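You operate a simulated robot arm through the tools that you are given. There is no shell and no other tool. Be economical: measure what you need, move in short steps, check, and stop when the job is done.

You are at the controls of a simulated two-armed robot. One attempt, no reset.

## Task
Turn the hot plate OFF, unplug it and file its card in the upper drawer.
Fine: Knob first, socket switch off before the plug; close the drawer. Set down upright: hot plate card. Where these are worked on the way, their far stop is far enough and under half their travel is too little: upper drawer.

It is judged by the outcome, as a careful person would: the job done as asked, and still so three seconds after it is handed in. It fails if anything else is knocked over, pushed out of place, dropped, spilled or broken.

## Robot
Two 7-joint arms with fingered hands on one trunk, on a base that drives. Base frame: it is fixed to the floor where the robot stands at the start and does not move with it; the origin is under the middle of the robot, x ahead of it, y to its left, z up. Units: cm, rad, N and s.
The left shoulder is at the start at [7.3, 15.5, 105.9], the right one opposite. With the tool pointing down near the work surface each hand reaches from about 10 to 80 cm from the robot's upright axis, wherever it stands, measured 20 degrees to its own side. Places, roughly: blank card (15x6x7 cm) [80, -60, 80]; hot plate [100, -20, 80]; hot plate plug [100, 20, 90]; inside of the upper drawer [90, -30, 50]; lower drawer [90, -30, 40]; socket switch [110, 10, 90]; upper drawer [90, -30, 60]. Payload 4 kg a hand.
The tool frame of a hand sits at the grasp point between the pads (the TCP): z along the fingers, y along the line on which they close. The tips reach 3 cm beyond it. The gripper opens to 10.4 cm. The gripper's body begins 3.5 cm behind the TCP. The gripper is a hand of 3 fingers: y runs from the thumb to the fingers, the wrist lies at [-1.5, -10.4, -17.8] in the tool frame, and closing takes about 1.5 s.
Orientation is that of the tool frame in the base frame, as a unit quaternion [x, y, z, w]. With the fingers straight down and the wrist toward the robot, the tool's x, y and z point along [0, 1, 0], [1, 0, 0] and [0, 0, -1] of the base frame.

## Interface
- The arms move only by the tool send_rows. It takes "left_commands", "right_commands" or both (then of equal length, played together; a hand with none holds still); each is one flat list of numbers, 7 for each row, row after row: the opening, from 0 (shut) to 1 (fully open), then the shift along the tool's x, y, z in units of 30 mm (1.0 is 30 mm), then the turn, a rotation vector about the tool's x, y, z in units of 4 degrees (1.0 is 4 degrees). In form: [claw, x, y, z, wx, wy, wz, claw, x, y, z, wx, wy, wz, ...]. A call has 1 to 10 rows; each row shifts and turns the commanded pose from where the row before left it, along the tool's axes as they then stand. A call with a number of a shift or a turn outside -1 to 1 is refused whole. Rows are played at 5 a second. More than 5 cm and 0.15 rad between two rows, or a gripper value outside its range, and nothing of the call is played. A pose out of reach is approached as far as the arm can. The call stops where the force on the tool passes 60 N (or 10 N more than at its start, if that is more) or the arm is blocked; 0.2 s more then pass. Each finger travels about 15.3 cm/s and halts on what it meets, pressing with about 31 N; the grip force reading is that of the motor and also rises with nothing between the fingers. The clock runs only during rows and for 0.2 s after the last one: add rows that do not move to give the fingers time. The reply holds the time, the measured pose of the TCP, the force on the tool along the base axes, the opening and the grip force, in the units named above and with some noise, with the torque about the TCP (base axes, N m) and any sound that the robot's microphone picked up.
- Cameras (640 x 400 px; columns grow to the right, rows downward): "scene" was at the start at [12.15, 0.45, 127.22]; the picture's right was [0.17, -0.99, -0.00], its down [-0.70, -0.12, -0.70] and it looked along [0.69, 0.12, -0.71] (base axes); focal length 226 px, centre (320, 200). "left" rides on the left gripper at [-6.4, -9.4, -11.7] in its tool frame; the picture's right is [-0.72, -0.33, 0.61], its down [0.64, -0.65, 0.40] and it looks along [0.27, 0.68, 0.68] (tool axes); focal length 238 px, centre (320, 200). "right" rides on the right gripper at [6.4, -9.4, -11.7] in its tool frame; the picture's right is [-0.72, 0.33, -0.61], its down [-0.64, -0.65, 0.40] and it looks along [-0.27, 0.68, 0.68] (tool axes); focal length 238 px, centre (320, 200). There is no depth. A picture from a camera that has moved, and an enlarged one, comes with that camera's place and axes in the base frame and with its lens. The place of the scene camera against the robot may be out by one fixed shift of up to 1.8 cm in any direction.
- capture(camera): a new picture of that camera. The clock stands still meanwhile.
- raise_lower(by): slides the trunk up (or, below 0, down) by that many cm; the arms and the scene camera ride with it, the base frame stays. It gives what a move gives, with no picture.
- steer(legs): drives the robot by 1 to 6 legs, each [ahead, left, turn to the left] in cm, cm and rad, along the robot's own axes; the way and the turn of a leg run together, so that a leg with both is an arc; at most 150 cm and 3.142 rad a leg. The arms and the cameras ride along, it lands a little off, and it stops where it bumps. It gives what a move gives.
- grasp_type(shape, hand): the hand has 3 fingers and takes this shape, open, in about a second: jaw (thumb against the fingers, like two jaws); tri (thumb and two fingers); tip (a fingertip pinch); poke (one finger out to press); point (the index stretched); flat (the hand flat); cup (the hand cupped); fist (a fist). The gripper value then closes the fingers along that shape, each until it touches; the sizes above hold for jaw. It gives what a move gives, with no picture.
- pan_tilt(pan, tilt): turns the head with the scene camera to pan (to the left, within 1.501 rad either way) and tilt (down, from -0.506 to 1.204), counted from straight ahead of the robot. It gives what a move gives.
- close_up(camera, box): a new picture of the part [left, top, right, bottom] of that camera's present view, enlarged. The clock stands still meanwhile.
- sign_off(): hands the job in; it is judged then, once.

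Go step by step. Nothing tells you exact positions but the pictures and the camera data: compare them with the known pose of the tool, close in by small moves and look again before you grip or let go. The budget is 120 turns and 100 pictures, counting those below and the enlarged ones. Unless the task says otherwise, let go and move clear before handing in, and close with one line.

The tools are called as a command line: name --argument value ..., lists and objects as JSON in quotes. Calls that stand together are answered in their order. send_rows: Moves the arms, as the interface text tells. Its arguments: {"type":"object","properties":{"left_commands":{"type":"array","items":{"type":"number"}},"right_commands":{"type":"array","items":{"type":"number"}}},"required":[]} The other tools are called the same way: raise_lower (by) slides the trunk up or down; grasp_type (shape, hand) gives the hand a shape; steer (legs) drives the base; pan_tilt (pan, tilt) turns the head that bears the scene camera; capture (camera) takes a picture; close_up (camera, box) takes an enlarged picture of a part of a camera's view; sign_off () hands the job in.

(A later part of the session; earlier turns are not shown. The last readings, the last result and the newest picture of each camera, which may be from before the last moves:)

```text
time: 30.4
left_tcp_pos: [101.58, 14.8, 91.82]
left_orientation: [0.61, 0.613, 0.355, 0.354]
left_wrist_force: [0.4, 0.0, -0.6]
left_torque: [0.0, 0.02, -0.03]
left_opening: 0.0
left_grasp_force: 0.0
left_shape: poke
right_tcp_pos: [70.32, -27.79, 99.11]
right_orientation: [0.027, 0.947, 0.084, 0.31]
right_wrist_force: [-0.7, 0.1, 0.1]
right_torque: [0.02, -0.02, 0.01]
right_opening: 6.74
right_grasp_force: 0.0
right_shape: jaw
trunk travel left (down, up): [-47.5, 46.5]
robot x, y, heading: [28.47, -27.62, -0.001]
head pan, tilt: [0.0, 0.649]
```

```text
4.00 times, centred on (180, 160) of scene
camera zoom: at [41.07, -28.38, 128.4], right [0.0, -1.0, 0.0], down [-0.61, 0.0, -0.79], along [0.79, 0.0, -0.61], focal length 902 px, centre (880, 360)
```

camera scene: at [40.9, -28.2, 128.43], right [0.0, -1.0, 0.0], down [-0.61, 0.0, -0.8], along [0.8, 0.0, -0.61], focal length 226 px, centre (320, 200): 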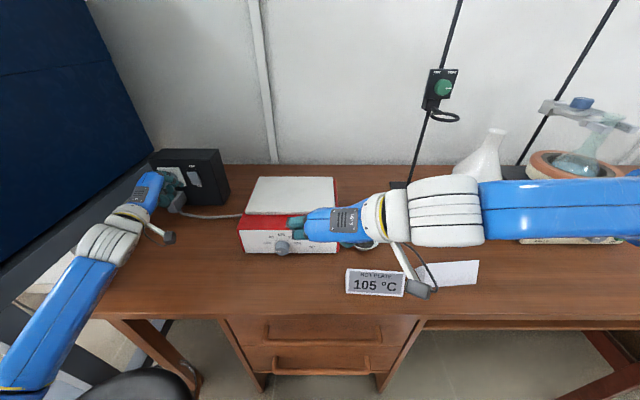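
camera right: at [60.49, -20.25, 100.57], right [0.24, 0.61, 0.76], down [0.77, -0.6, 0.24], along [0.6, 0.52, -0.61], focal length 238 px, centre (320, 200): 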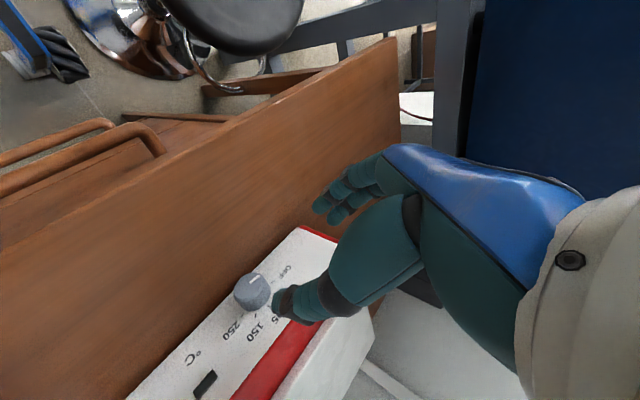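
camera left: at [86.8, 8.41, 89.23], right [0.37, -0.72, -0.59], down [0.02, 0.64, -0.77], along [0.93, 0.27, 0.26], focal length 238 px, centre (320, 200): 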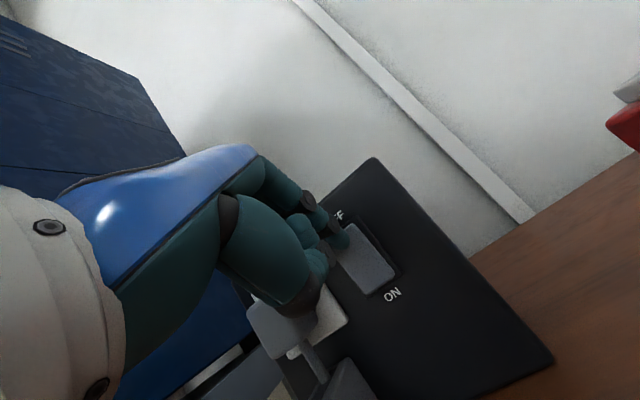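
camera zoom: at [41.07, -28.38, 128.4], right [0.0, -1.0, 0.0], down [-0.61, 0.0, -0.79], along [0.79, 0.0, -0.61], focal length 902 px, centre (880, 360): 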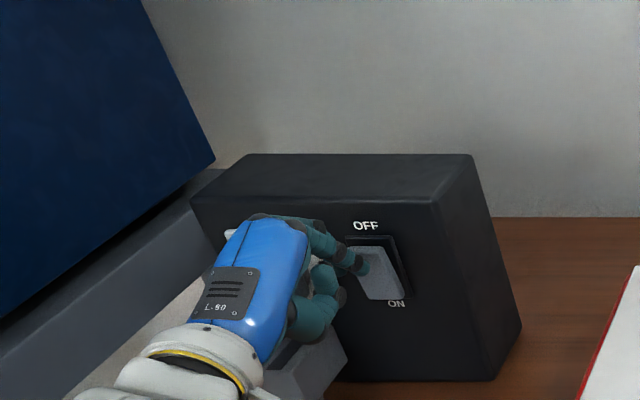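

send_rows --left_commands '[0, 0.1, 0.17, 0.29, 0, 0, 0, 0, 0, 0.17, 0.29, 0, 0, 0, 0, 0, 0.085, 0.145, 0, 0, 0]'

capture --camera "left"

```text
time: 31.1
left_tcp_pos: [103.19, 14.99, 92.27]
left_orientation: [0.61, 0.613, 0.357, 0.354]
left_wrist_force: [-44.1, -6.3, 0.4]
left_torque: [-0.14, 0.49, -0.25]
left_opening: 0.0
left_grasp_force: 0.0
left_shape: poke
right_tcp_pos: [69.5, -28.05, 99.53]
right_orientation: [0.027, 0.945, 0.084, 0.314]
right_wrist_force: [0.0, -1.1, -0.3]
right_torque: [-0.04, -0.01, 0.01]
right_opening: 6.75
right_grasp_force: 0.1
right_shape: jaw
trunk travel left (down, up): [-47.5, 46.5]
robot x, y, heading: [28.04, -27.14, 0.002]
head pan, tilt: [0.0, 0.649]
```

```text
64 pictures are left
camera left: at [88.43, 8.61, 89.68], right [0.38, -0.72, -0.59], down [0.03, 0.64, -0.77], along [0.93, 0.27, 0.26], focal length 238 px, centre (320, 200)
```

left: 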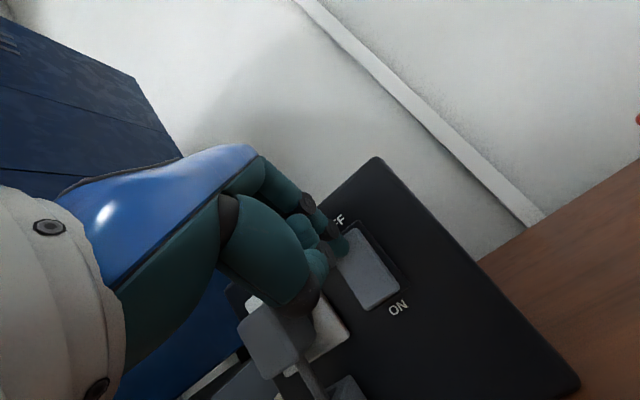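

send_rows --left_commands '[0, 0, -0.17, -0.29, 0, 0, 0, 0, 0, -0.25, -0.43, 0, 0, 0, 0, -0.5, -0.5, -0.87, 0, 0, 0, 0, -0.5, -0.25, -0.43, 0, 0, 0]'

close_up --camera "left" --box '[280, 160, 440, 320]'

close_up --camera "scene" --box '[130, 130, 250, 210]'

```text
time: 32.1
left_tcp_pos: [97.1, 12.06, 91.86]
left_orientation: [0.611, 0.613, 0.355, 0.354]
left_wrist_force: [0.0, -0.4, 1.0]
left_torque: [0.04, 0.0, -0.02]
left_opening: 0.01
left_grasp_force: 0.1
left_shape: poke
right_tcp_pos: [70.31, -27.94, 99.23]
right_orientation: [0.028, 0.946, 0.084, 0.311]
right_wrist_force: [0.2, -0.5, 0.6]
right_torque: [0.02, 0.01, -0.01]
right_opening: 6.73
right_grasp_force: 0.0
right_shape: jaw
trunk travel left (down, up): [-47.5, 46.5]
robot x, y, heading: [28.43, -27.27, -0.002]
head pan, tilt: [0.0, 0.649]
```

```text
2.50 times, centred on (360, 240) of left
camera zoom: at [82.27, 5.63, 89.32], right [0.37, -0.72, -0.59], down [0.02, 0.64, -0.77], along [0.93, 0.27, 0.26], focal length 596 px, centre (220, 100)
```

zoom: 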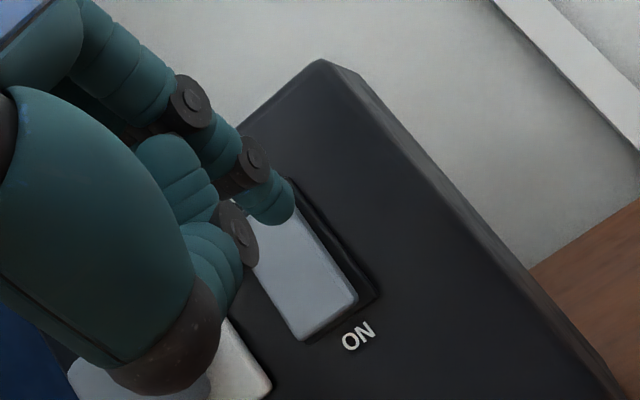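

```text
5.00 times, centred on (190, 170) of scene
camera zoom: at [41.0, -28.5, 128.42], right [0.0, -1.0, 0.0], down [-0.61, 0.0, -0.79], along [0.79, 0.0, -0.61], focal length 1128 px, centre (970, 350)
```

zoom: 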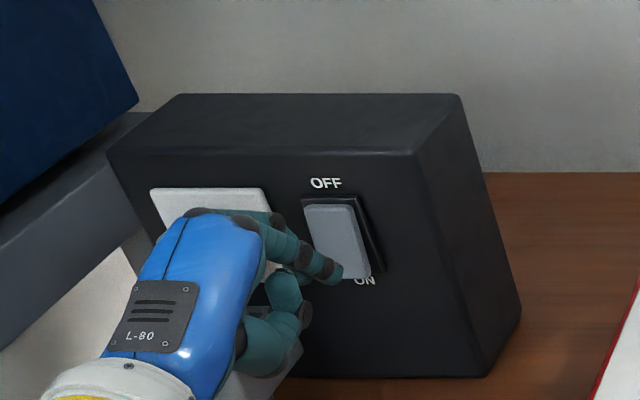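

The rocker's lower end now protrudes, so it has gone to OFF. I'll back away, switch the left hand to jaw and look at the plug.

send_rows --left_commands '[0, -0.5, 0.4, -1, 0, 0, 0, 0, -0.8, 0.4, -1, 0, 0, 0, 0, -0.8, 0.3, -1, 0, 0, 0, 0, -0.8, 0.3, -0.5, 0, 0, 0]'

grasp_type --shape "jaw" --hand "left"

close_up --camera "scene" --box '[130, 125, 250, 225]'

capture --camera "left"

```text
time: 33.1
left_tcp_pos: [90.03, 3.34, 100.75]
left_orientation: [0.611, 0.613, 0.356, 0.353]
left_wrist_force: [1.2, 0.8, 0.0]
left_torque: [0.0, 0.0, 0.0]
left_opening: 0.0
left_grasp_force: 0.2
left_shape: poke
right_tcp_pos: [70.24, -28.01, 99.14]
right_orientation: [0.028, 0.946, 0.083, 0.311]
right_wrist_force: [-0.2, -0.2, 0.0]
right_torque: [0.02, 0.01, 0.02]
right_opening: 6.74
right_grasp_force: 0.1
right_shape: jaw
trunk travel left (down, up): [-47.5, 46.5]
robot x, y, heading: [28.15, -27.48, 0.005]
head pan, tilt: [0.0, 0.649]
```

```text
time: 34.0
left_tcp_pos: [90.12, 3.45, 100.64]
left_orientation: [0.611, 0.612, 0.355, 0.355]
left_wrist_force: [0.1, -0.3, 0.6]
left_torque: [0.01, -0.01, -0.02]
left_opening: 10.39
left_grasp_force: 0.0
left_shape: jaw
right_tcp_pos: [70.34, -27.94, 99.15]
right_orientation: [0.027, 0.946, 0.083, 0.312]
right_wrist_force: [-0.1, -0.1, -0.5]
right_torque: [0.01, -0.01, -0.03]
right_opening: 6.75
right_grasp_force: 0.0
right_shape: jaw
trunk travel left (down, up): [-47.5, 46.5]
robot x, y, heading: [28.14, -27.82, 0.004]
head pan, tilt: [0.0, 0.649]
```

```text
4.00 times, centred on (190, 175) of scene
camera zoom: at [40.92, -28.44, 128.42], right [0.0, -1.0, 0.0], down [-0.61, 0.0, -0.8], along [0.8, 0.0, -0.61], focal length 902 px, centre (840, 300)
```

zoom: 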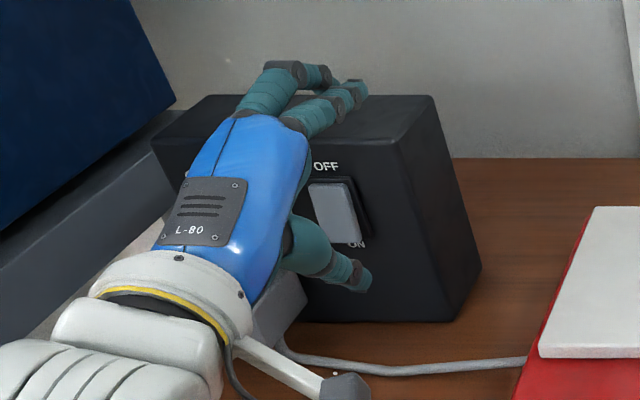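

```text
60 pictures are left
camera left: at [75.2, -3.02, 98.12], right [0.37, -0.72, -0.59], down [0.02, 0.64, -0.77], along [0.93, 0.27, 0.26], focal length 238 px, centre (320, 200)
```

left: 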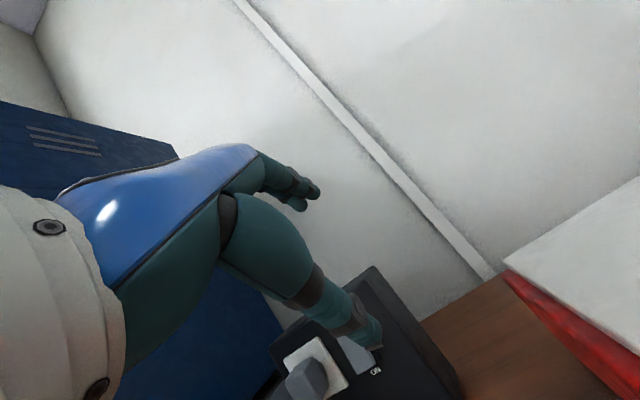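

The switch is OFF, and the plug is at about [104,22.3,88.3] with its cable leaving from below. I'll roll the left hand 90° so the jaws close sideways with the wrist to the right, clear of the oven.

send_rows --left_commands '[0.7, 0, 0, 0, 0, 0, -1, 0.7, 0, 0, 0, 0, 0, -1, 0.7, 0, 0, 0, 0, 0, -1, 0.7, 0, 0, 0, 0, 0, -1, 0.7, 0, 0, 0, 0, 0, -1, 0.7, 0, 0, 0, 0, 0, -1, 0.7, 0, 0, 0, 0, 0, -1, 0.7, 0, 0, 0, 0, 0, -1, 0.7, 0, 0, 0, 0, 0, -1, 0.7, 0, 0, 0, 0, 0, -1]'

send_rows --left_commands '[0.7, 0, 0, 0, 0, 0, -1, 0.7, 0, 0, 0, 0, 0, -1, 0.7, 0, 0, 0, 0, 0, -1, 0.7, 0, 0, 0, 0, 0, -1, 0.7, 0, 0, 0, 0, 0, -1, 0.7, 0, 0, 0, 0, 0, -1, 0.7, 0, 0, 0, 0, 0, -1, 0.7, 0, 0, 0, 0, 0, -1, 0.7, 0, 0, 0, 0, 0, -1, 0.7, 0, 0, 0, 0, 0, -1]'

capture --camera "left"

capture --camera "scene"

```text
time: 36.2
left_tcp_pos: [89.95, 3.17, 100.77]
left_orientation: [0.364, 0.785, 0.212, 0.454]
left_wrist_force: [-0.6, 0.2, -0.1]
left_torque: [-0.04, 0.01, 0.0]
left_opening: 7.29
left_grasp_force: 0.0
left_shape: jaw
right_tcp_pos: [70.25, -28.06, 99.24]
right_orientation: [0.028, 0.946, 0.083, 0.311]
right_wrist_force: [0.3, 0.0, 0.8]
right_torque: [0.01, 0.0, -0.01]
right_opening: 6.76
right_grasp_force: 0.0
right_shape: jaw
trunk travel left (down, up): [-47.5, 46.5]
robot x, y, heading: [28.32, -27.41, 0.004]
head pan, tilt: [0.0, 0.649]
```

```text
time: 37.6
left_tcp_pos: [89.13, 7.86, 103.29]
left_orientation: [0.199, 0.834, 0.192, 0.478]
left_wrist_force: [0.3, 0.3, -0.8]
left_torque: [-0.02, 0.02, -0.03]
left_opening: 7.33
left_grasp_force: 0.0
left_shape: jaw
right_tcp_pos: [70.24, -27.97, 99.23]
right_orientation: [0.028, 0.946, 0.083, 0.311]
right_wrist_force: [-0.1, 0.0, -1.1]
right_torque: [0.0, 0.04, 0.02]
right_opening: 6.74
right_grasp_force: 0.0
right_shape: jaw
trunk travel left (down, up): [-47.5, 46.5]
robot x, y, heading: [28.13, -27.7, 0.004]
head pan, tilt: [0.0, 0.649]
stopped in row 6 (left hand): the arm was blocked; the commanded pose is now the measured one
```

```text
59 pictures are left
camera left: at [80.52, -4.93, 108.37], right [0.82, -0.57, 0.06], down [-0.04, -0.17, -0.98], along [0.57, 0.81, -0.16], focal length 238 px, centre (320, 200)
```

left: 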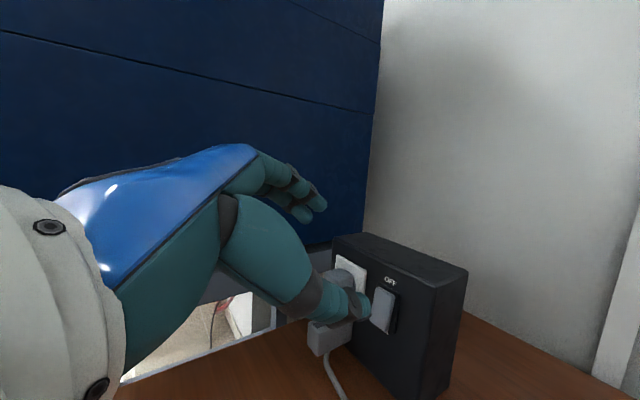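

```text
58 pictures are left
camera scene: at [40.95, -28.56, 128.42], right [0.0, -1.0, 0.0], down [-0.61, 0.0, -0.8], along [0.8, 0.0, -0.61], focal length 226 px, centre (320, 200)
```

scene: 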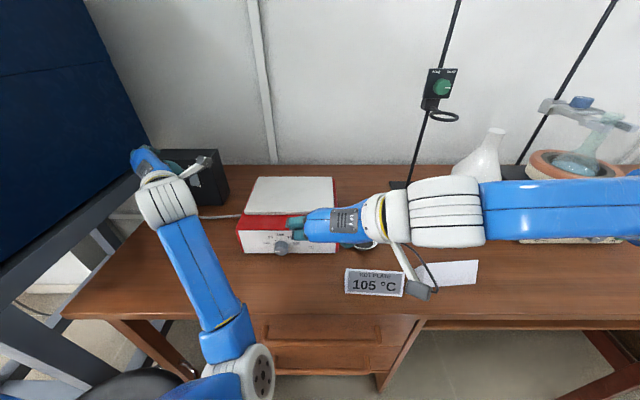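

send_rows --left_commands '[0.7, 0.64, 0.37, 0.81, 0, 0, 0, 0.7, 0.64, 0.37, 0.81, 0, 0, 0, 0.7, 0.64, 0.37, 0.81, 0, 0, 0, 0.7, 0.64, 0.37, 0.81, 0, 0, 0, 0.7, 0.64, 0.37, 0.81, 0, 0, 0]'

capture --camera "left"

```text
time: 38.8
left_tcp_pos: [95.99, 19.09, 93.15]
left_orientation: [0.199, 0.835, 0.19, 0.477]
left_wrist_force: [-1.0, -0.2, -0.2]
left_torque: [-0.02, 0.01, -0.02]
left_opening: 7.29
left_grasp_force: 0.0
left_shape: jaw
right_tcp_pos: [70.26, -27.89, 99.2]
right_orientation: [0.028, 0.946, 0.083, 0.311]
right_wrist_force: [0.0, -0.7, -0.5]
right_torque: [-0.02, -0.02, 0.02]
right_opening: 6.75
right_grasp_force: 0.1
right_shape: jaw
trunk travel left (down, up): [-47.5, 46.5]
robot x, y, heading: [28.08, -28.02, 0.004]
head pan, tilt: [0.0, 0.649]
```

```text
57 pictures are left
camera left: at [87.49, 6.39, 98.35], right [0.82, -0.57, 0.06], down [-0.04, -0.17, -0.98], along [0.57, 0.8, -0.17], focal length 238 px, centre (320, 200)
```

left: 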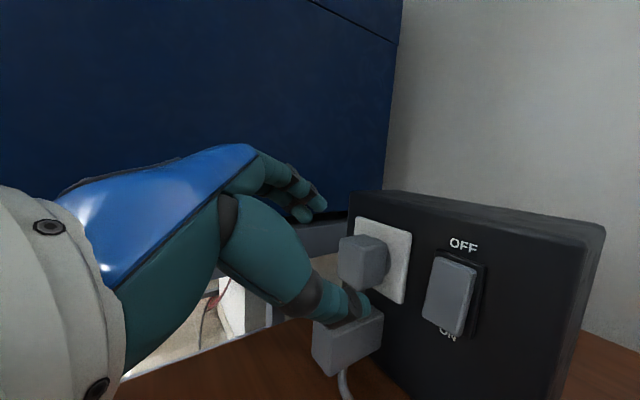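

send_rows --left_commands '[0.7, 0, 0, 0, 0, 0, -1, 0.7, 0, 0, 0, 0, 0, -1, 0.7, 0, 0, 0, 0, 0, -1, 0.7, 0, 0, 0, 0, 0, -1, 0.7, 0, 0, 0, 0, 0, -1, 0.7, 0, 0, 0, 0, 0, -1, 0.7, 0, 0, 0, 0, 0, -1]'

capture --camera "left"

capture --camera "scene"

```text
time: 40.4
left_tcp_pos: [96.11, 19.01, 93.29]
left_orientation: [-0.009, 0.858, 0.07, 0.509]
left_wrist_force: [0.1, -1.0, -0.2]
left_torque: [0.04, 0.02, -0.03]
left_opening: 7.29
left_grasp_force: 0.0
left_shape: jaw
right_tcp_pos: [70.16, -28.15, 99.35]
right_orientation: [0.028, 0.946, 0.083, 0.313]
right_wrist_force: [0.3, -0.2, 0.6]
right_torque: [-0.01, 0.02, 0.02]
right_opening: 6.71
right_grasp_force: 0.0
right_shape: jaw
trunk travel left (down, up): [-47.5, 46.5]
robot x, y, heading: [28.37, -27.74, 0.003]
head pan, tilt: [0.0, 0.649]
```

```text
56 pictures are left
camera left: at [89.82, 7.82, 103.15], right [0.91, -0.28, 0.3], down [0.1, -0.56, -0.82], along [0.4, 0.78, -0.48], focal length 238 px, centre (320, 200)
```

left: 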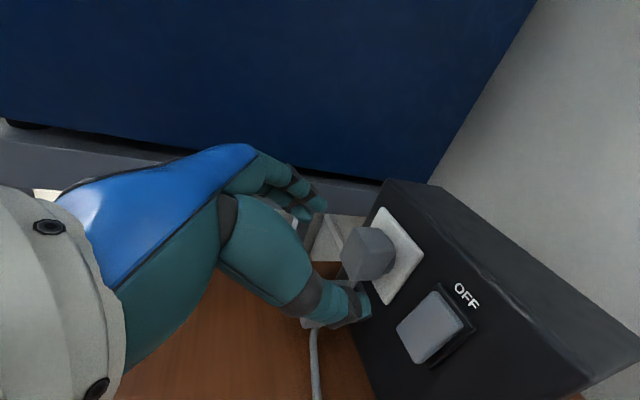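

```text
55 pictures are left
camera scene: at [40.99, -28.55, 128.42], right [0.0, -1.0, 0.0], down [-0.61, 0.0, -0.79], along [0.79, 0.0, -0.61], focal length 226 px, centre (320, 200)
```

scene: 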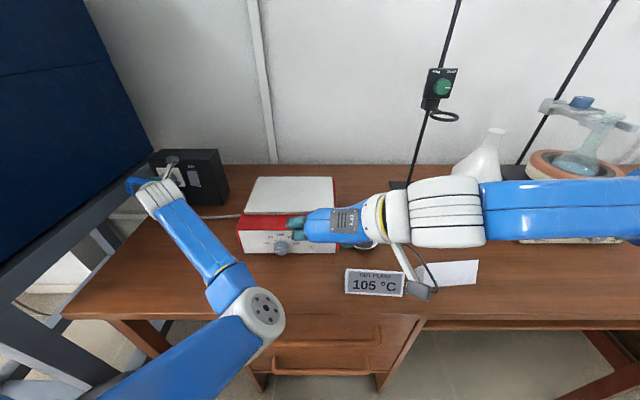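

Now the jaws straddle the plug sideways. I'll line up with it and approach along the fingers.

send_rows --left_commands '[0.7, 0.17, 0.64, 0.97, 0, 0, 0, 0.7, 0, 0, 0.5, 0, 0, 0, 0.7, 0, 0, 0.5, 0, 0, 0, 0.7, 0, 0, 0, 0, 0, 0]'

capture --camera "left"

close_up --camera "scene" --box '[110, 130, 250, 230]'

```text
time: 41.4
left_tcp_pos: [100.89, 21.66, 90.11]
left_orientation: [-0.009, 0.858, 0.069, 0.508]
left_wrist_force: [0.1, -0.1, 0.0]
left_torque: [-0.01, 0.0, 0.01]
left_opening: 7.36
left_grasp_force: 0.0
left_shape: jaw
right_tcp_pos: [70.09, -27.98, 99.16]
right_orientation: [0.028, 0.946, 0.083, 0.312]
right_wrist_force: [0.3, -0.6, -0.3]
right_torque: [0.01, 0.03, -0.01]
right_opening: 6.74
right_grasp_force: 0.2
right_shape: jaw
trunk travel left (down, up): [-47.5, 46.5]
robot x, y, heading: [28.02, -27.68, 0.004]
head pan, tilt: [0.0, 0.649]
```

```text
54 pictures are left
camera left: at [94.56, 10.55, 100.11], right [0.91, -0.28, 0.3], down [0.1, -0.56, -0.82], along [0.4, 0.78, -0.48], focal length 238 px, centre (320, 200)
```

left: 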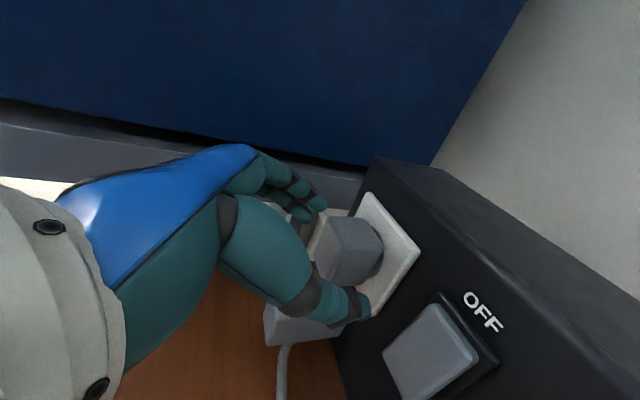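

```text
4.00 times, centred on (180, 180) of scene
camera zoom: at [41.0, -28.52, 128.42], right [0.0, -1.0, 0.0], down [-0.61, 0.0, -0.79], along [0.79, 0.0, -0.61], focal length 902 px, centre (880, 280)
```

zoom: 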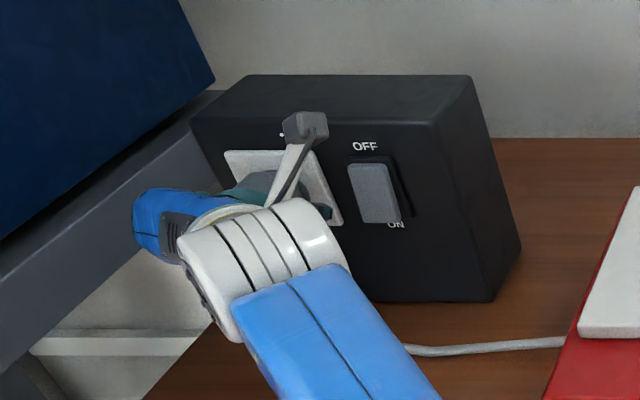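

send_rows --left_commands '[0.7, 0, 0.06, 0.45, 0, 0, 0, 0.7, 0, 0.06, 0.4, 0, 0, 0, 0.7, 0, 0, 0, 0, 0, 0, 0, 0, 0, 0, 0, 0, 0, 0, 0, 0, 0, 0, 0, 0, 0, 0, 0, 0, 0, 0, 0, 0, 0, 0, 0, 0, 0, 0, 0, 0, 0, 0, 0, 0, 0]'

capture --camera "left"

```text
time: 43.2
left_tcp_pos: [103.01, 22.25, 89.07]
left_orientation: [-0.01, 0.858, 0.069, 0.508]
left_wrist_force: [-0.2, 0.4, 0.8]
left_torque: [-0.17, -0.02, -0.34]
left_opening: 4.02
left_grasp_force: 30.6
left_shape: jaw
right_tcp_pos: [70.07, -27.89, 99.32]
right_orientation: [0.027, 0.946, 0.083, 0.312]
right_wrist_force: [-0.3, -0.8, -0.2]
right_torque: [0.03, 0.01, 0.0]
right_opening: 6.72
right_grasp_force: 0.1
right_shape: jaw
trunk travel left (down, up): [-47.5, 46.5]
robot x, y, heading: [28.27, -27.77, -0.001]
head pan, tilt: [0.0, 0.649]
```

```text
52 pictures are left
camera left: at [96.74, 11.22, 98.98], right [0.91, -0.28, 0.3], down [0.1, -0.56, -0.82], along [0.4, 0.78, -0.48], focal length 238 px, centre (320, 200)
```

left: 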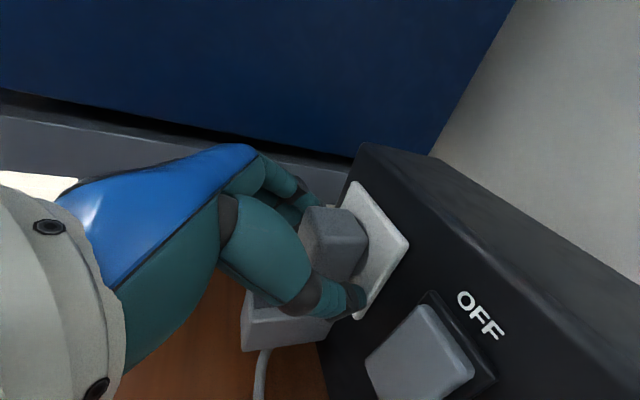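

The plug is gripped at 4.0 cm. Pulling straight out.

send_rows --left_commands '[0, 0.08, 0.015, -0.145, 0, 0, 0, 0, 0.16, 0.03, -0.29, 0, 0, 0, 0, 0.16, 0.03, -0.29, 0, 0, 0, 0, 0.16, 0.03, -0.29, 0, 0, 0, 0, 0.16, 0.03, -0.29, 0, 0, 0]'

capture --camera "left"

```text
time: 44.4
left_tcp_pos: [99.09, 22.4, 88.82]
left_orientation: [-0.008, 0.858, 0.068, 0.508]
left_wrist_force: [28.7, 7.9, 3.4]
left_torque: [0.21, -0.33, 0.04]
left_opening: 3.23
left_grasp_force: 30.8
left_shape: jaw
right_tcp_pos: [70.55, -27.95, 99.09]
right_orientation: [0.028, 0.947, 0.083, 0.31]
right_wrist_force: [0.2, -0.2, 0.6]
right_torque: [-0.03, -0.05, -0.04]
right_opening: 6.74
right_grasp_force: 0.0
right_shape: jaw
trunk travel left (down, up): [-47.5, 46.5]
robot x, y, heading: [27.98, -27.59, 0.001]
head pan, tilt: [0.0, 0.649]
```

```text
51 pictures are left
camera left: at [92.77, 11.22, 98.8], right [0.91, -0.29, 0.3], down [0.1, -0.56, -0.82], along [0.41, 0.78, -0.48], focal length 238 px, centre (320, 200)
```

left: 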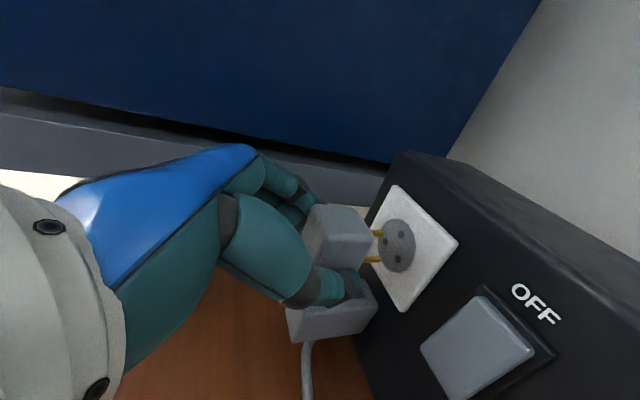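

send_rows --left_commands '[0, 0.12, 0.02, -0.22, 0, 0, 0, 0, 0.12, 0.02, -0.22, 0, 0, 0, 0, 0.16, 0.03, -0.29, 0, 0, 0, 0, 0, 0, 0, 0, 0, 0]'

capture --camera "left"

capture --camera "scene"

```text
time: 45.4
left_tcp_pos: [95.68, 22.46, 89.15]
left_orientation: [-0.011, 0.858, 0.071, 0.508]
left_wrist_force: [0.4, 0.1, 0.5]
left_torque: [0.03, 0.01, -0.02]
left_opening: 2.32
left_grasp_force: 31.2
left_shape: jaw
right_tcp_pos: [70.03, -28.06, 99.31]
right_orientation: [0.028, 0.946, 0.083, 0.311]
right_wrist_force: [0.2, -0.1, 0.4]
right_torque: [0.0, 0.02, -0.03]
right_opening: 6.73
right_grasp_force: 0.1
right_shape: jaw
trunk travel left (down, up): [-47.5, 46.5]
robot x, y, heading: [28.03, -27.55, 0.004]
head pan, tilt: [0.0, 0.649]
```

```text
50 pictures are left
camera left: at [89.46, 11.31, 98.95], right [0.91, -0.28, 0.3], down [0.1, -0.56, -0.82], along [0.4, 0.78, -0.48], focal length 238 px, centre (320, 200)
```

left: 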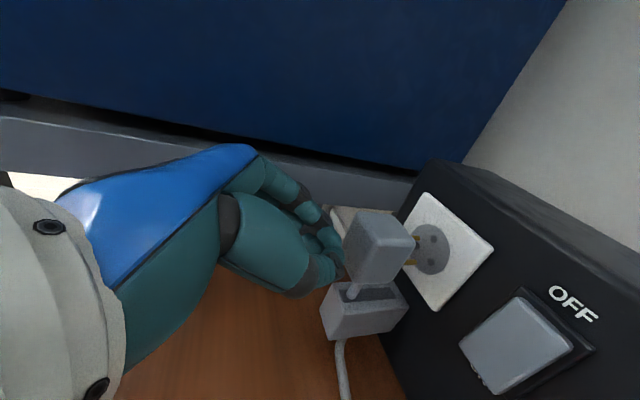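

```text
49 pictures are left
camera scene: at [40.8, -28.57, 128.43], right [0.0, -1.0, 0.0], down [-0.61, 0.0, -0.8], along [0.8, 0.0, -0.61], focal length 226 px, centre (320, 200)
```

scene: 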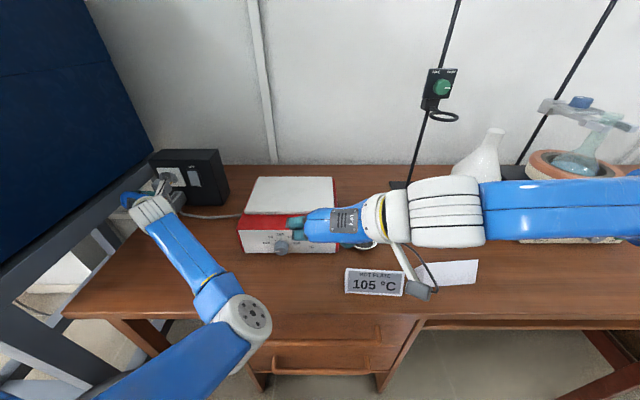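

The fingers slipped off, but the plug is about 3 cm out, with its pins only partly in. I'll regrip deeper.

send_rows --left_commands '[0.7, 0, 0, 0, 0, 0, 0, 0.7, 0, 0, 0, 0, 0, 0, 0.7, 0, 0, 0, 0, 0, 0, 0.7, -0.25, -0.06, 0.57, 0, 0, 0, 0.7, -0.25, -0.06, 0.57, 0, 0, 0, 0.7, -0.25, -0.06, 0.57, 0, 0, 0, 0.7, 0, 0, 0, 0, 0, 0]'

capture --camera "left"

```text
time: 47.0
left_tcp_pos: [101.64, 22.41, 88.55]
left_orientation: [-0.009, 0.859, 0.068, 0.508]
left_wrist_force: [-0.5, 0.3, 0.0]
left_torque: [-0.01, -0.01, 0.01]
left_opening: 7.27
left_grasp_force: 0.0
left_shape: jaw
right_tcp_pos: [70.14, -27.95, 99.32]
right_orientation: [0.027, 0.946, 0.084, 0.312]
right_wrist_force: [0.9, -0.1, -0.6]
right_torque: [0.01, -0.01, 0.0]
right_opening: 6.72
right_grasp_force: 0.2
right_shape: jaw
trunk travel left (down, up): [-47.5, 46.5]
robot x, y, heading: [27.95, -27.81, 0.006]
head pan, tilt: [0.0, 0.649]
```

```text
48 pictures are left
camera left: at [95.31, 11.23, 98.44], right [0.91, -0.28, 0.3], down [0.1, -0.56, -0.82], along [0.4, 0.78, -0.48], focal length 238 px, centre (320, 200)
```

left: 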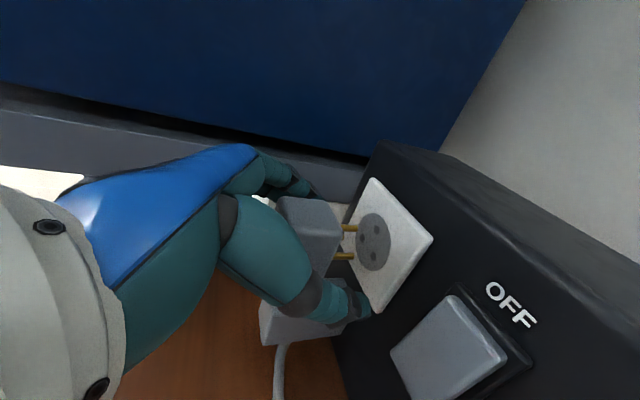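

send_rows --left_commands '[0, 0, 0, 0, 0, 0, 0, 0, 0, 0, 0, 0, 0, 0, 0, 0, 0, 0, 0, 0, 0, 0, 0, 0, 0, 0, 0, 0, 0, 0.08, 0.015, -0.145, 0, 0, 0, 0, 0.08, 0.015, -0.145, 0, 0, 0, 0, 0.12, 0.02, -0.22, 0, 0, 0, 0, 0.12, 0.02, -0.22, 0, 0, 0, 0, 0, 0, 0, 0, 0, 0]'

capture --camera "left"

```text
time: 48.7
left_tcp_pos: [101.16, 21.86, 87.83]
left_orientation: [-0.003, 0.859, 0.06, 0.509]
left_wrist_force: [52.3, 8.9, -9.6]
left_torque: [0.03, 0.22, 0.23]
left_opening: 2.01
left_grasp_force: 31.1
left_shape: jaw
right_tcp_pos: [70.73, -27.44, 99.09]
right_orientation: [0.027, 0.947, 0.08, 0.309]
right_wrist_force: [-0.6, 0.7, -0.4]
right_torque: [-0.03, -0.02, -0.01]
right_opening: 6.72
right_grasp_force: 0.1
right_shape: jaw
trunk travel left (down, up): [-47.5, 46.5]
robot x, y, heading: [28.22, -27.44, 0.002]
head pan, tilt: [0.0, 0.649]
stopped in row 8 (left hand): the force on the tool passed its limit at 67 N (the readings are from after the stop); the commanded pose is now the measured one
```

```text
47 pictures are left
camera left: at [94.56, 11.05, 97.91], right [0.9, -0.3, 0.31], down [0.09, -0.57, -0.82], along [0.42, 0.77, -0.49], focal length 238 px, centre (320, 200)
```

left: 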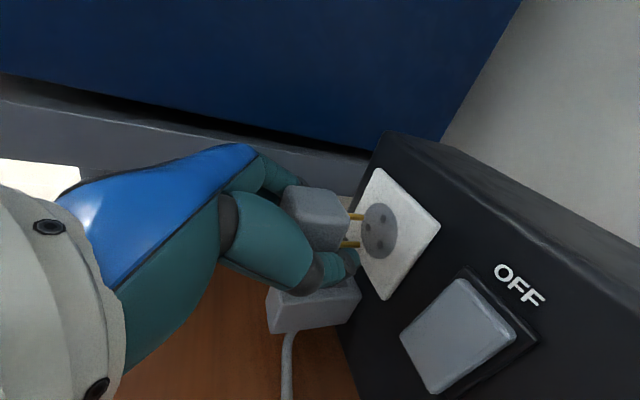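

close_up --camera "left" --box '[250, 160, 430, 340]'

```text
2.22 times, centred on (340, 250) of left
camera zoom: at [94.56, 11.05, 97.91], right [0.9, -0.3, 0.31], down [0.09, -0.57, -0.82], along [0.42, 0.77, -0.49], focal length 530 px, centre (276, 89)
```

zoom: 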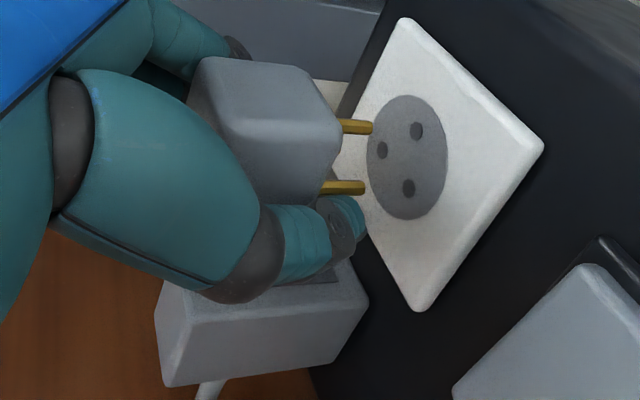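

The pins are clear of the holes and the plug stays put against its stop, so it is unplugged. I'll open, back straight out and check that it stays.

send_rows --left_commands '[0.3, 0, 0, 0, 0, 0, 0, 0.75, 0, 0, 0, 0, 0, 0, 0.75, 0, 0, 0, 0, 0, 0, 0.75, 0, 0, 0, 0, 0, 0, 0.75, 0.16, 0.03, -0.5, 0, 0, 0, 0.75, 0.16, 0.03, -0.8, 0, 0, 0, 0.75, 0.1, 0, -1, 0, 0, 0, 0.75, 0, -0.3, -1, 0, 0, 0, 0.75, 0, -0.3, -1, 0, 0, 0]'

capture --camera "left"

capture --camera "scene"

```text
time: 50.9
left_tcp_pos: [86.61, 22.74, 96.8]
left_orientation: [-0.02, 0.845, 0.108, 0.524]
left_wrist_force: [-0.3, -0.4, -0.1]
left_torque: [-0.03, 0.02, 0.03]
left_opening: 7.79
left_grasp_force: 0.0
left_shape: jaw
right_tcp_pos: [69.74, -28.05, 99.44]
right_orientation: [0.028, 0.945, 0.083, 0.315]
right_wrist_force: [0.2, -0.8, 0.6]
right_torque: [0.02, 0.0, -0.03]
right_opening: 6.72
right_grasp_force: 0.0
right_shape: jaw
trunk travel left (down, up): [-47.5, 46.5]
robot x, y, heading: [28.32, -27.53, -0.004]
head pan, tilt: [0.0, 0.649]
stopped in row 9 (left hand): the arm was blocked; the commanded pose is now the measured one
```

```text
45 pictures are left
camera left: at [80.49, 10.74, 105.86], right [0.91, -0.25, 0.32], down [0.16, -0.5, -0.85], along [0.38, 0.83, -0.42], focal length 238 px, centre (320, 200)
```

left: 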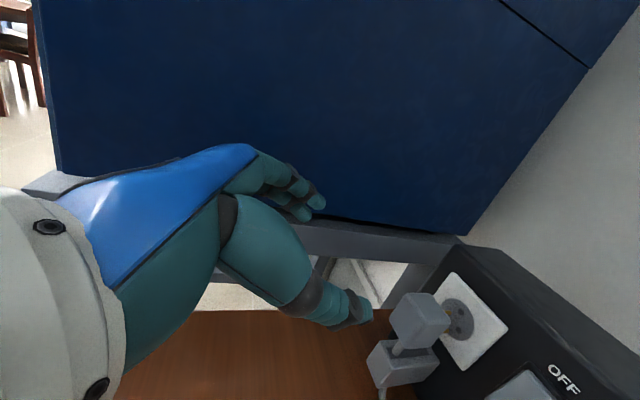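

```text
44 pictures are left
camera scene: at [41.07, -28.5, 128.42], right [0.0, -1.0, 0.0], down [-0.61, 0.0, -0.79], along [0.79, 0.0, -0.61], focal length 226 px, centre (320, 200)
```

scene: 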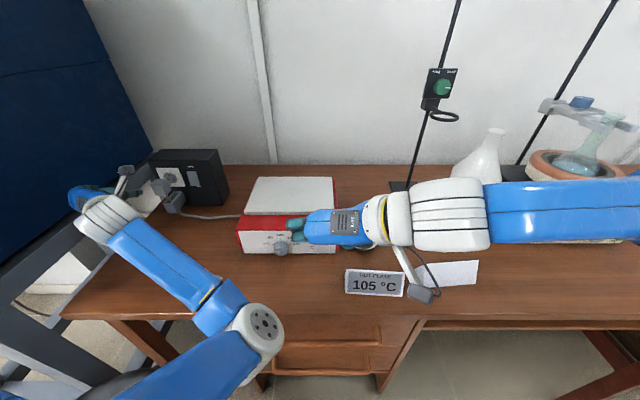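

close_up --camera "left" --box '[360, 260, 520, 390]'

```text
3.08 times, centred on (440, 325) of left
camera zoom: at [80.49, 10.74, 105.86], right [0.91, -0.25, 0.32], down [0.16, -0.5, -0.85], along [0.38, 0.83, -0.42], focal length 733 px, centre (-49, -185)
```

zoom: 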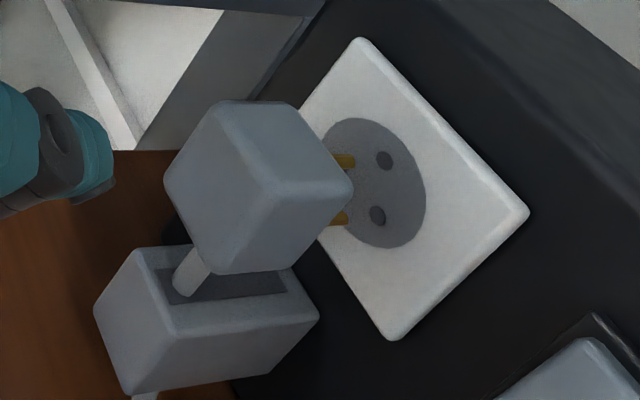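

The cord sits at the far end of its slot and the plug is fully out. Now I'll back off to make room for the drawer and look at it.

steer --legs '[[-24, 0, 0]]'

pan_tilt --pan -0.05 --tilt 0.8

capture --camera "scene"

```text
time: 52.7
left_tcp_pos: [62.61, 22.79, 96.81]
left_orientation: [-0.02, 0.845, 0.107, 0.524]
left_wrist_force: [-0.3, -0.7, -0.4]
left_torque: [0.0, -0.01, 0.0]
left_opening: 7.8
left_grasp_force: 0.0
left_shape: jaw
right_tcp_pos: [45.89, -28.14, 99.5]
right_orientation: [0.027, 0.945, 0.084, 0.314]
right_wrist_force: [-0.5, -0.1, 0.1]
right_torque: [0.02, -0.01, -0.02]
right_opening: 6.75
right_grasp_force: 0.0
right_shape: jaw
trunk travel left (down, up): [-47.5, 46.5]
robot x, y, heading: [4.19, -27.35, 0.0]
head pan, tilt: [0.0, 0.649]
```

```text
time: 53.4
left_tcp_pos: [62.35, 22.85, 97.01]
left_orientation: [-0.021, 0.843, 0.109, 0.526]
left_wrist_force: [-0.5, -0.7, -0.1]
left_torque: [-0.02, -0.03, 0.02]
left_opening: 7.78
left_grasp_force: 0.0
left_shape: jaw
right_tcp_pos: [45.54, -28.11, 99.41]
right_orientation: [0.026, 0.945, 0.084, 0.315]
right_wrist_force: [-0.3, -0.7, 1.1]
right_torque: [0.01, -0.01, 0.0]
right_opening: 6.73
right_grasp_force: 0.0
right_shape: jaw
trunk travel left (down, up): [-47.5, 46.5]
robot x, y, heading: [4.55, -27.41, 0.002]
head pan, tilt: [-0.051, 0.799]
```

```text
42 pictures are left
camera scene: at [16.46, -28.95, 127.17], right [-0.05, -1.0, 0.0], down [-0.72, 0.04, -0.7], along [0.7, -0.03, -0.72], focal length 226 px, centre (320, 200)
```

scene: 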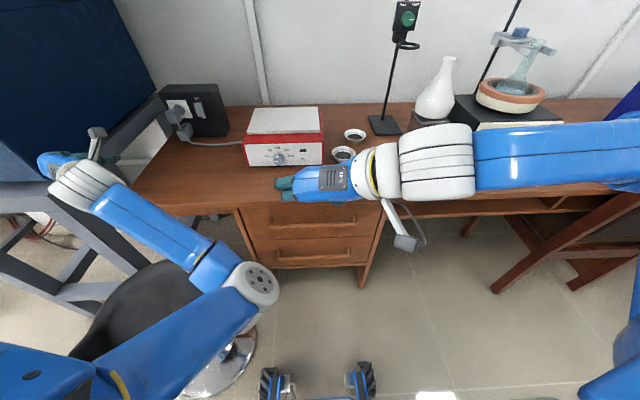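

send_rows --right_commands '[0.7, 0, 0, 0, 0.43, 0.25, 1, 0.7, 0, 0, 0, 0.43, 0.25, 1, 0.7, 0, 0, 0, 0.43, 0.25, 1, 0.7, 0, 0, 0, 0.43, 0.25, 1, 0.7, 0, 0, 0, 0.43, 0.25, 1, 0.7, 0, 0, 0, 0.43, 0.25, 1, 0.7, 0, 0, 0, 0.43, 0.25, 1, 0.7, 0, 0, 0, 0.43, 0.25, 1, 0.7, 0, 0, 0, 0.43, 0.25, 1, 0.7, 0, 0, 0, 0.43, 0.25, 1]' --left_commands '[0.75, 0, 0, 0, 0.284, 0.057, 1, 0.75, 0, 0, 0, 0.284, 0.057, 1, 0.75, 0, 0, 0, 0.284, 0.057, 1, 0.75, 0, 0, 0, 0.284, 0.057, 1, 0.75, 0, 0, 0, 0.284, 0.057, 1, 0.75, 0, 0, 0, 0.284, 0.057, 1, 0.75, 0, 0, 0, 0.284, 0.057, 1, 0.75, 0, 0, 0, 0.284, 0.057, 1, 0.75, 0, 0, 0, 0.284, 0.057, 1, 0.75, 0, 0, 0, 0.284, 0.057, 1]'

send_rows --right_commands '[0.7, 0, 0, 0, 0.43, 0.25, 1, 0.7, 0, 0, 0, 0.43, 0.25, 1, 0.7, 0, 0, 0, 0.43, 0.25, 1, 0.7, 0, 0, 0, 0.43, 0.25, 1, 0.7, 0, 0, 0, 0.43, 0.25, 1, 0.7, 0, 0, 0, 0.43, 0.25, 1, 0.7, 0, 0, 0, 0.43, 0.25, 1, 0.7, 0, 0, 0, 0.43, 0.25, 1, 0.7, 0, 0, 0, 0.43, 0.25, 1, 0.7, 0, 0, 0, 0.43, 0.25, 1]' --left_commands '[0.75, 0, 0, 0, 0.284, 0.057, 1, 0.75, 0, 0, 0, 0.284, 0.057, 1, 0.75, 0, 0, 0, 0.284, 0.057, 1, 0.75, 0, 0, 0, 0.284, 0.057, 1, 0.75, 0, 0, 0, 0.284, 0.057, 1, 0.75, 0, 0, 0, 0.284, 0.057, 1, 0.75, 0, 0, 0, 0.284, 0.057, 1, 0.75, 0, 0, 0, 0.284, 0.057, 1, 0.75, 0, 0, 0, 0.284, 0.057, 1, 0.75, 0, 0, 0, 0.284, 0.057, 1]'

capture --camera "scene"

```text
time: 55.6
left_tcp_pos: [62.47, 22.88, 96.76]
left_orientation: [0.319, 0.817, 0.198, 0.438]
left_wrist_force: [-0.4, -0.1, 0.3]
left_torque: [0.0, -0.02, 0.02]
left_opening: 7.77
left_grasp_force: 0.1
left_shape: jaw
right_tcp_pos: [46.81, -28.59, 99.64]
right_orientation: [0.385, 0.904, 0.048, 0.179]
right_wrist_force: [1.0, 0.1, -0.6]
right_torque: [-0.03, 0.0, 0.01]
right_opening: 7.24
right_grasp_force: 0.0
right_shape: jaw
right hand out of reach, approached as far as the arm can: row 1, 2
trunk travel left (down, up): [-47.5, 46.5]
robot x, y, heading: [4.41, -27.63, 0.003]
head pan, tilt: [-0.051, 0.799]
```

```text
time: 57.8
left_tcp_pos: [62.32, 22.94, 96.89]
left_orientation: [0.615, 0.683, 0.261, 0.296]
left_wrist_force: [-0.2, -0.1, -0.1]
left_torque: [0.0, 0.01, 0.01]
left_opening: 7.77
left_grasp_force: 0.1
left_shape: jaw
right_tcp_pos: [46.72, -28.46, 99.65]
right_orientation: [0.687, 0.727, 0.006, 0.015]
right_wrist_force: [0.4, 0.6, 0.2]
right_torque: [0.0, 0.05, 0.01]
right_opening: 7.28
right_grasp_force: 0.0
right_shape: jaw
trunk travel left (down, up): [-47.5, 46.5]
robot x, y, heading: [4.03, -27.61, -0.004]
head pan, tilt: [-0.051, 0.799]
```

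```text
41 pictures are left
camera scene: at [16.45, -28.67, 127.17], right [-0.05, -1.0, 0.0], down [-0.72, 0.03, -0.7], along [0.69, -0.04, -0.72], focal length 226 px, centre (320, 200)
```

scene: 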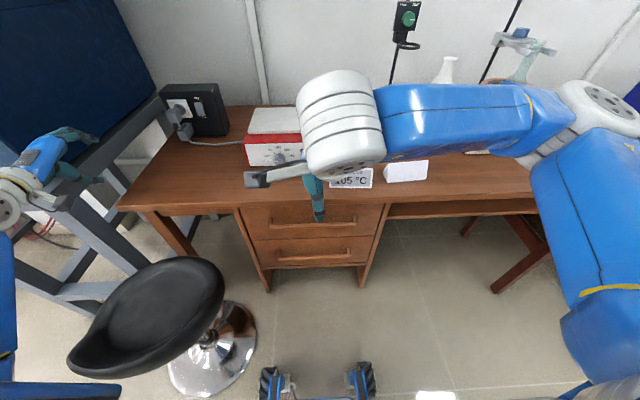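

Both hands are back in natural poses. I'll send the right hand over the card and bring the left toward the upper handle, which is at about [65.5,-28.8,65.6].

send_rows --right_commands '[1, -0.58, 0.96, -0.08, 0, 0, 0, 1, -0.58, 0.96, -0.08, 0, 0, 0, 1, -0.58, 0.96, -0.08, 0, 0, 0, 1, -0.58, 0.96, -0.08, 0, 0, 0, 1, -0.58, 0.96, -0.08, 0, 0, 0, 1, -0.58, 0.96, -0.08, 0, 0, 0, 1, -0.58, 0.96, -0.08, 0, 0, 0, 1, -0.58, 0.96, -0.08, 0, 0, 0, 1, 0, 0, 0, 0, 0, 0, 1, 0, 0, 0, 0, 0, 0]' --left_commands '[0.5, -0.95, -0.5, 0.07, 0, 0, 0, 0.5, -0.95, -0.5, 0.07, 0, 0, 0, 0.5, -0.95, -0.5, 0.07, 0, 0, 0, 0.5, -0.95, -0.5, 0.07, 0, 0, 0, 0.5, -0.95, -0.5, 0.07, 0, 0, 0, 0.5, -0.95, -0.5, 0.07, 0, 0, 0, 0.5, -0.95, -0.5, 0.07, 0, 0, 0, 0.5, -0.95, -0.5, 0.07, 0, 0, 0, 0.5, -0.95, -0.5, 0.07, 0, 0, 0, 0.5, -0.95, -0.5, 0.07, 0, 0, 0]'

capture --camera "scene"

capture --camera "right"

capture --camera "left"

```text
time: 60.0
left_tcp_pos: [55.7, -7.25, 87.07]
left_orientation: [0.615, 0.682, 0.263, 0.295]
left_wrist_force: [-0.7, 0.5, 0.1]
left_torque: [-0.02, 0.0, 0.0]
left_opening: 5.25
left_grasp_force: 0.1
left_shape: jaw
right_tcp_pos: [70.61, -41.5, 102.38]
right_orientation: [0.686, 0.727, 0.007, 0.015]
right_wrist_force: [-0.2, -1.0, 0.1]
right_torque: [-0.02, 0.01, 0.01]
right_opening: 10.38
right_grasp_force: 0.0
right_shape: jaw
trunk travel left (down, up): [-47.5, 46.5]
robot x, y, heading: [4.42, -27.93, 0.004]
head pan, tilt: [-0.051, 0.799]
```

```text
40 pictures are left
camera scene: at [16.45, -29.1, 127.17], right [-0.05, -1.0, 0.0], down [-0.72, 0.04, -0.7], along [0.69, -0.03, -0.72], focal length 226 px, centre (320, 200)
```

scene: 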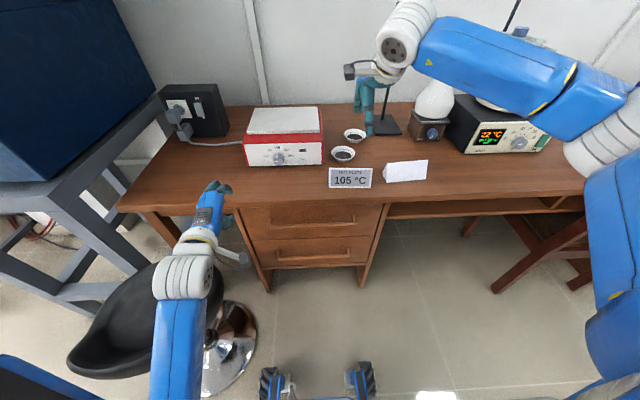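

```text
39 pictures are left
camera right: at [60.36, -35.53, 113.68], right [0.35, -0.69, 0.63], down [-0.6, -0.68, -0.42], along [0.72, -0.24, -0.65], focal length 238 px, centre (320, 200)
```

right: 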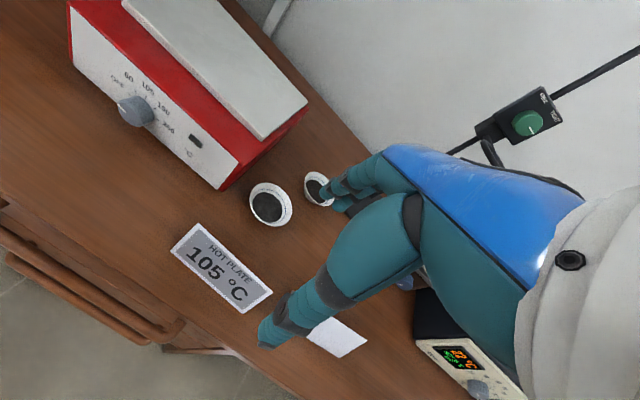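

```text
38 pictures are left
camera left: at [41.18, -14.56, 88.62], right [0.27, -0.75, -0.6], down [-0.2, 0.57, -0.8], along [0.94, 0.34, 0.0], focal length 238 px, centre (320, 200)
```

left: 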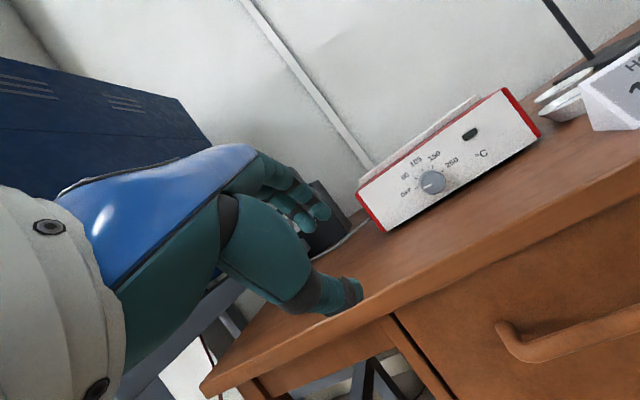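

send_rows --left_commands '[0.4, -0.86, -0.73, 0.69, 0, 0, 0, 0.4, -0.86, -0.73, 0.69, 0, 0, 0, 0.4, -0.86, -0.73, 0.69, 0, 0, 0, 0.4, -0.86, -0.73, 0.69, 0, 0, 0, 0.4, -0.86, -0.73, 0.69, -1, 0, 0, 0.4, -0.86, -0.73, 0.69, -1, 0, 0, 0.4, -0.86, -0.73, 0.69, -1, 0, 0, 0.4, 0, 0, 0, -1, 0, 0, 0.4, 0, 0, 0, -1, 0, 0]'

capture --camera "scene"

capture --camera "left"

```text
time: 61.0
left_tcp_pos: [55.45, -15.42, 73.78]
left_orientation: [0.664, 0.631, 0.318, 0.245]
left_wrist_force: [-0.1, -0.9, 0.4]
left_torque: [-0.01, -0.02, 0.0]
left_opening: 4.17
left_grasp_force: 0.0
left_shape: jaw
right_tcp_pos: [70.39, -41.38, 102.6]
right_orientation: [0.686, 0.727, 0.007, 0.016]
right_wrist_force: [-1.5, 0.6, 0.8]
right_torque: [0.0, 0.03, -0.01]
right_opening: 10.41
right_grasp_force: 0.0
right_shape: jaw
trunk travel left (down, up): [-47.5, 46.5]
robot x, y, heading: [4.43, -27.54, 0.002]
head pan, tilt: [-0.051, 0.799]
stopped in row 5 (left hand): the arm was blocked; the commanded pose is now the measured one
```

```text
37 pictures are left
camera scene: at [16.42, -28.91, 127.17], right [-0.05, -1.0, 0.0], down [-0.72, 0.04, -0.7], along [0.7, -0.03, -0.72], focal length 226 px, centre (320, 200)
```

scene: 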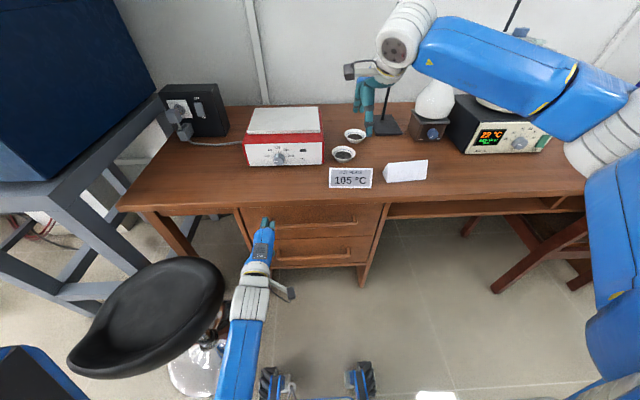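

```text
36 pictures are left
camera left: at [40.49, -21.79, 73.9], right [0.22, -0.64, -0.73], down [-0.15, 0.72, -0.68], along [0.96, 0.26, 0.07], focal length 238 px, centre (320, 200)
```

left: 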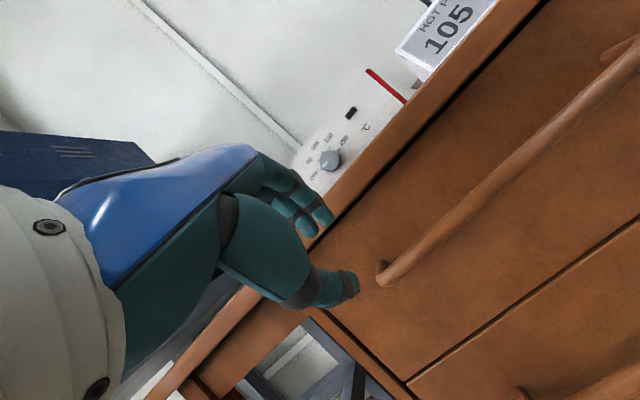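

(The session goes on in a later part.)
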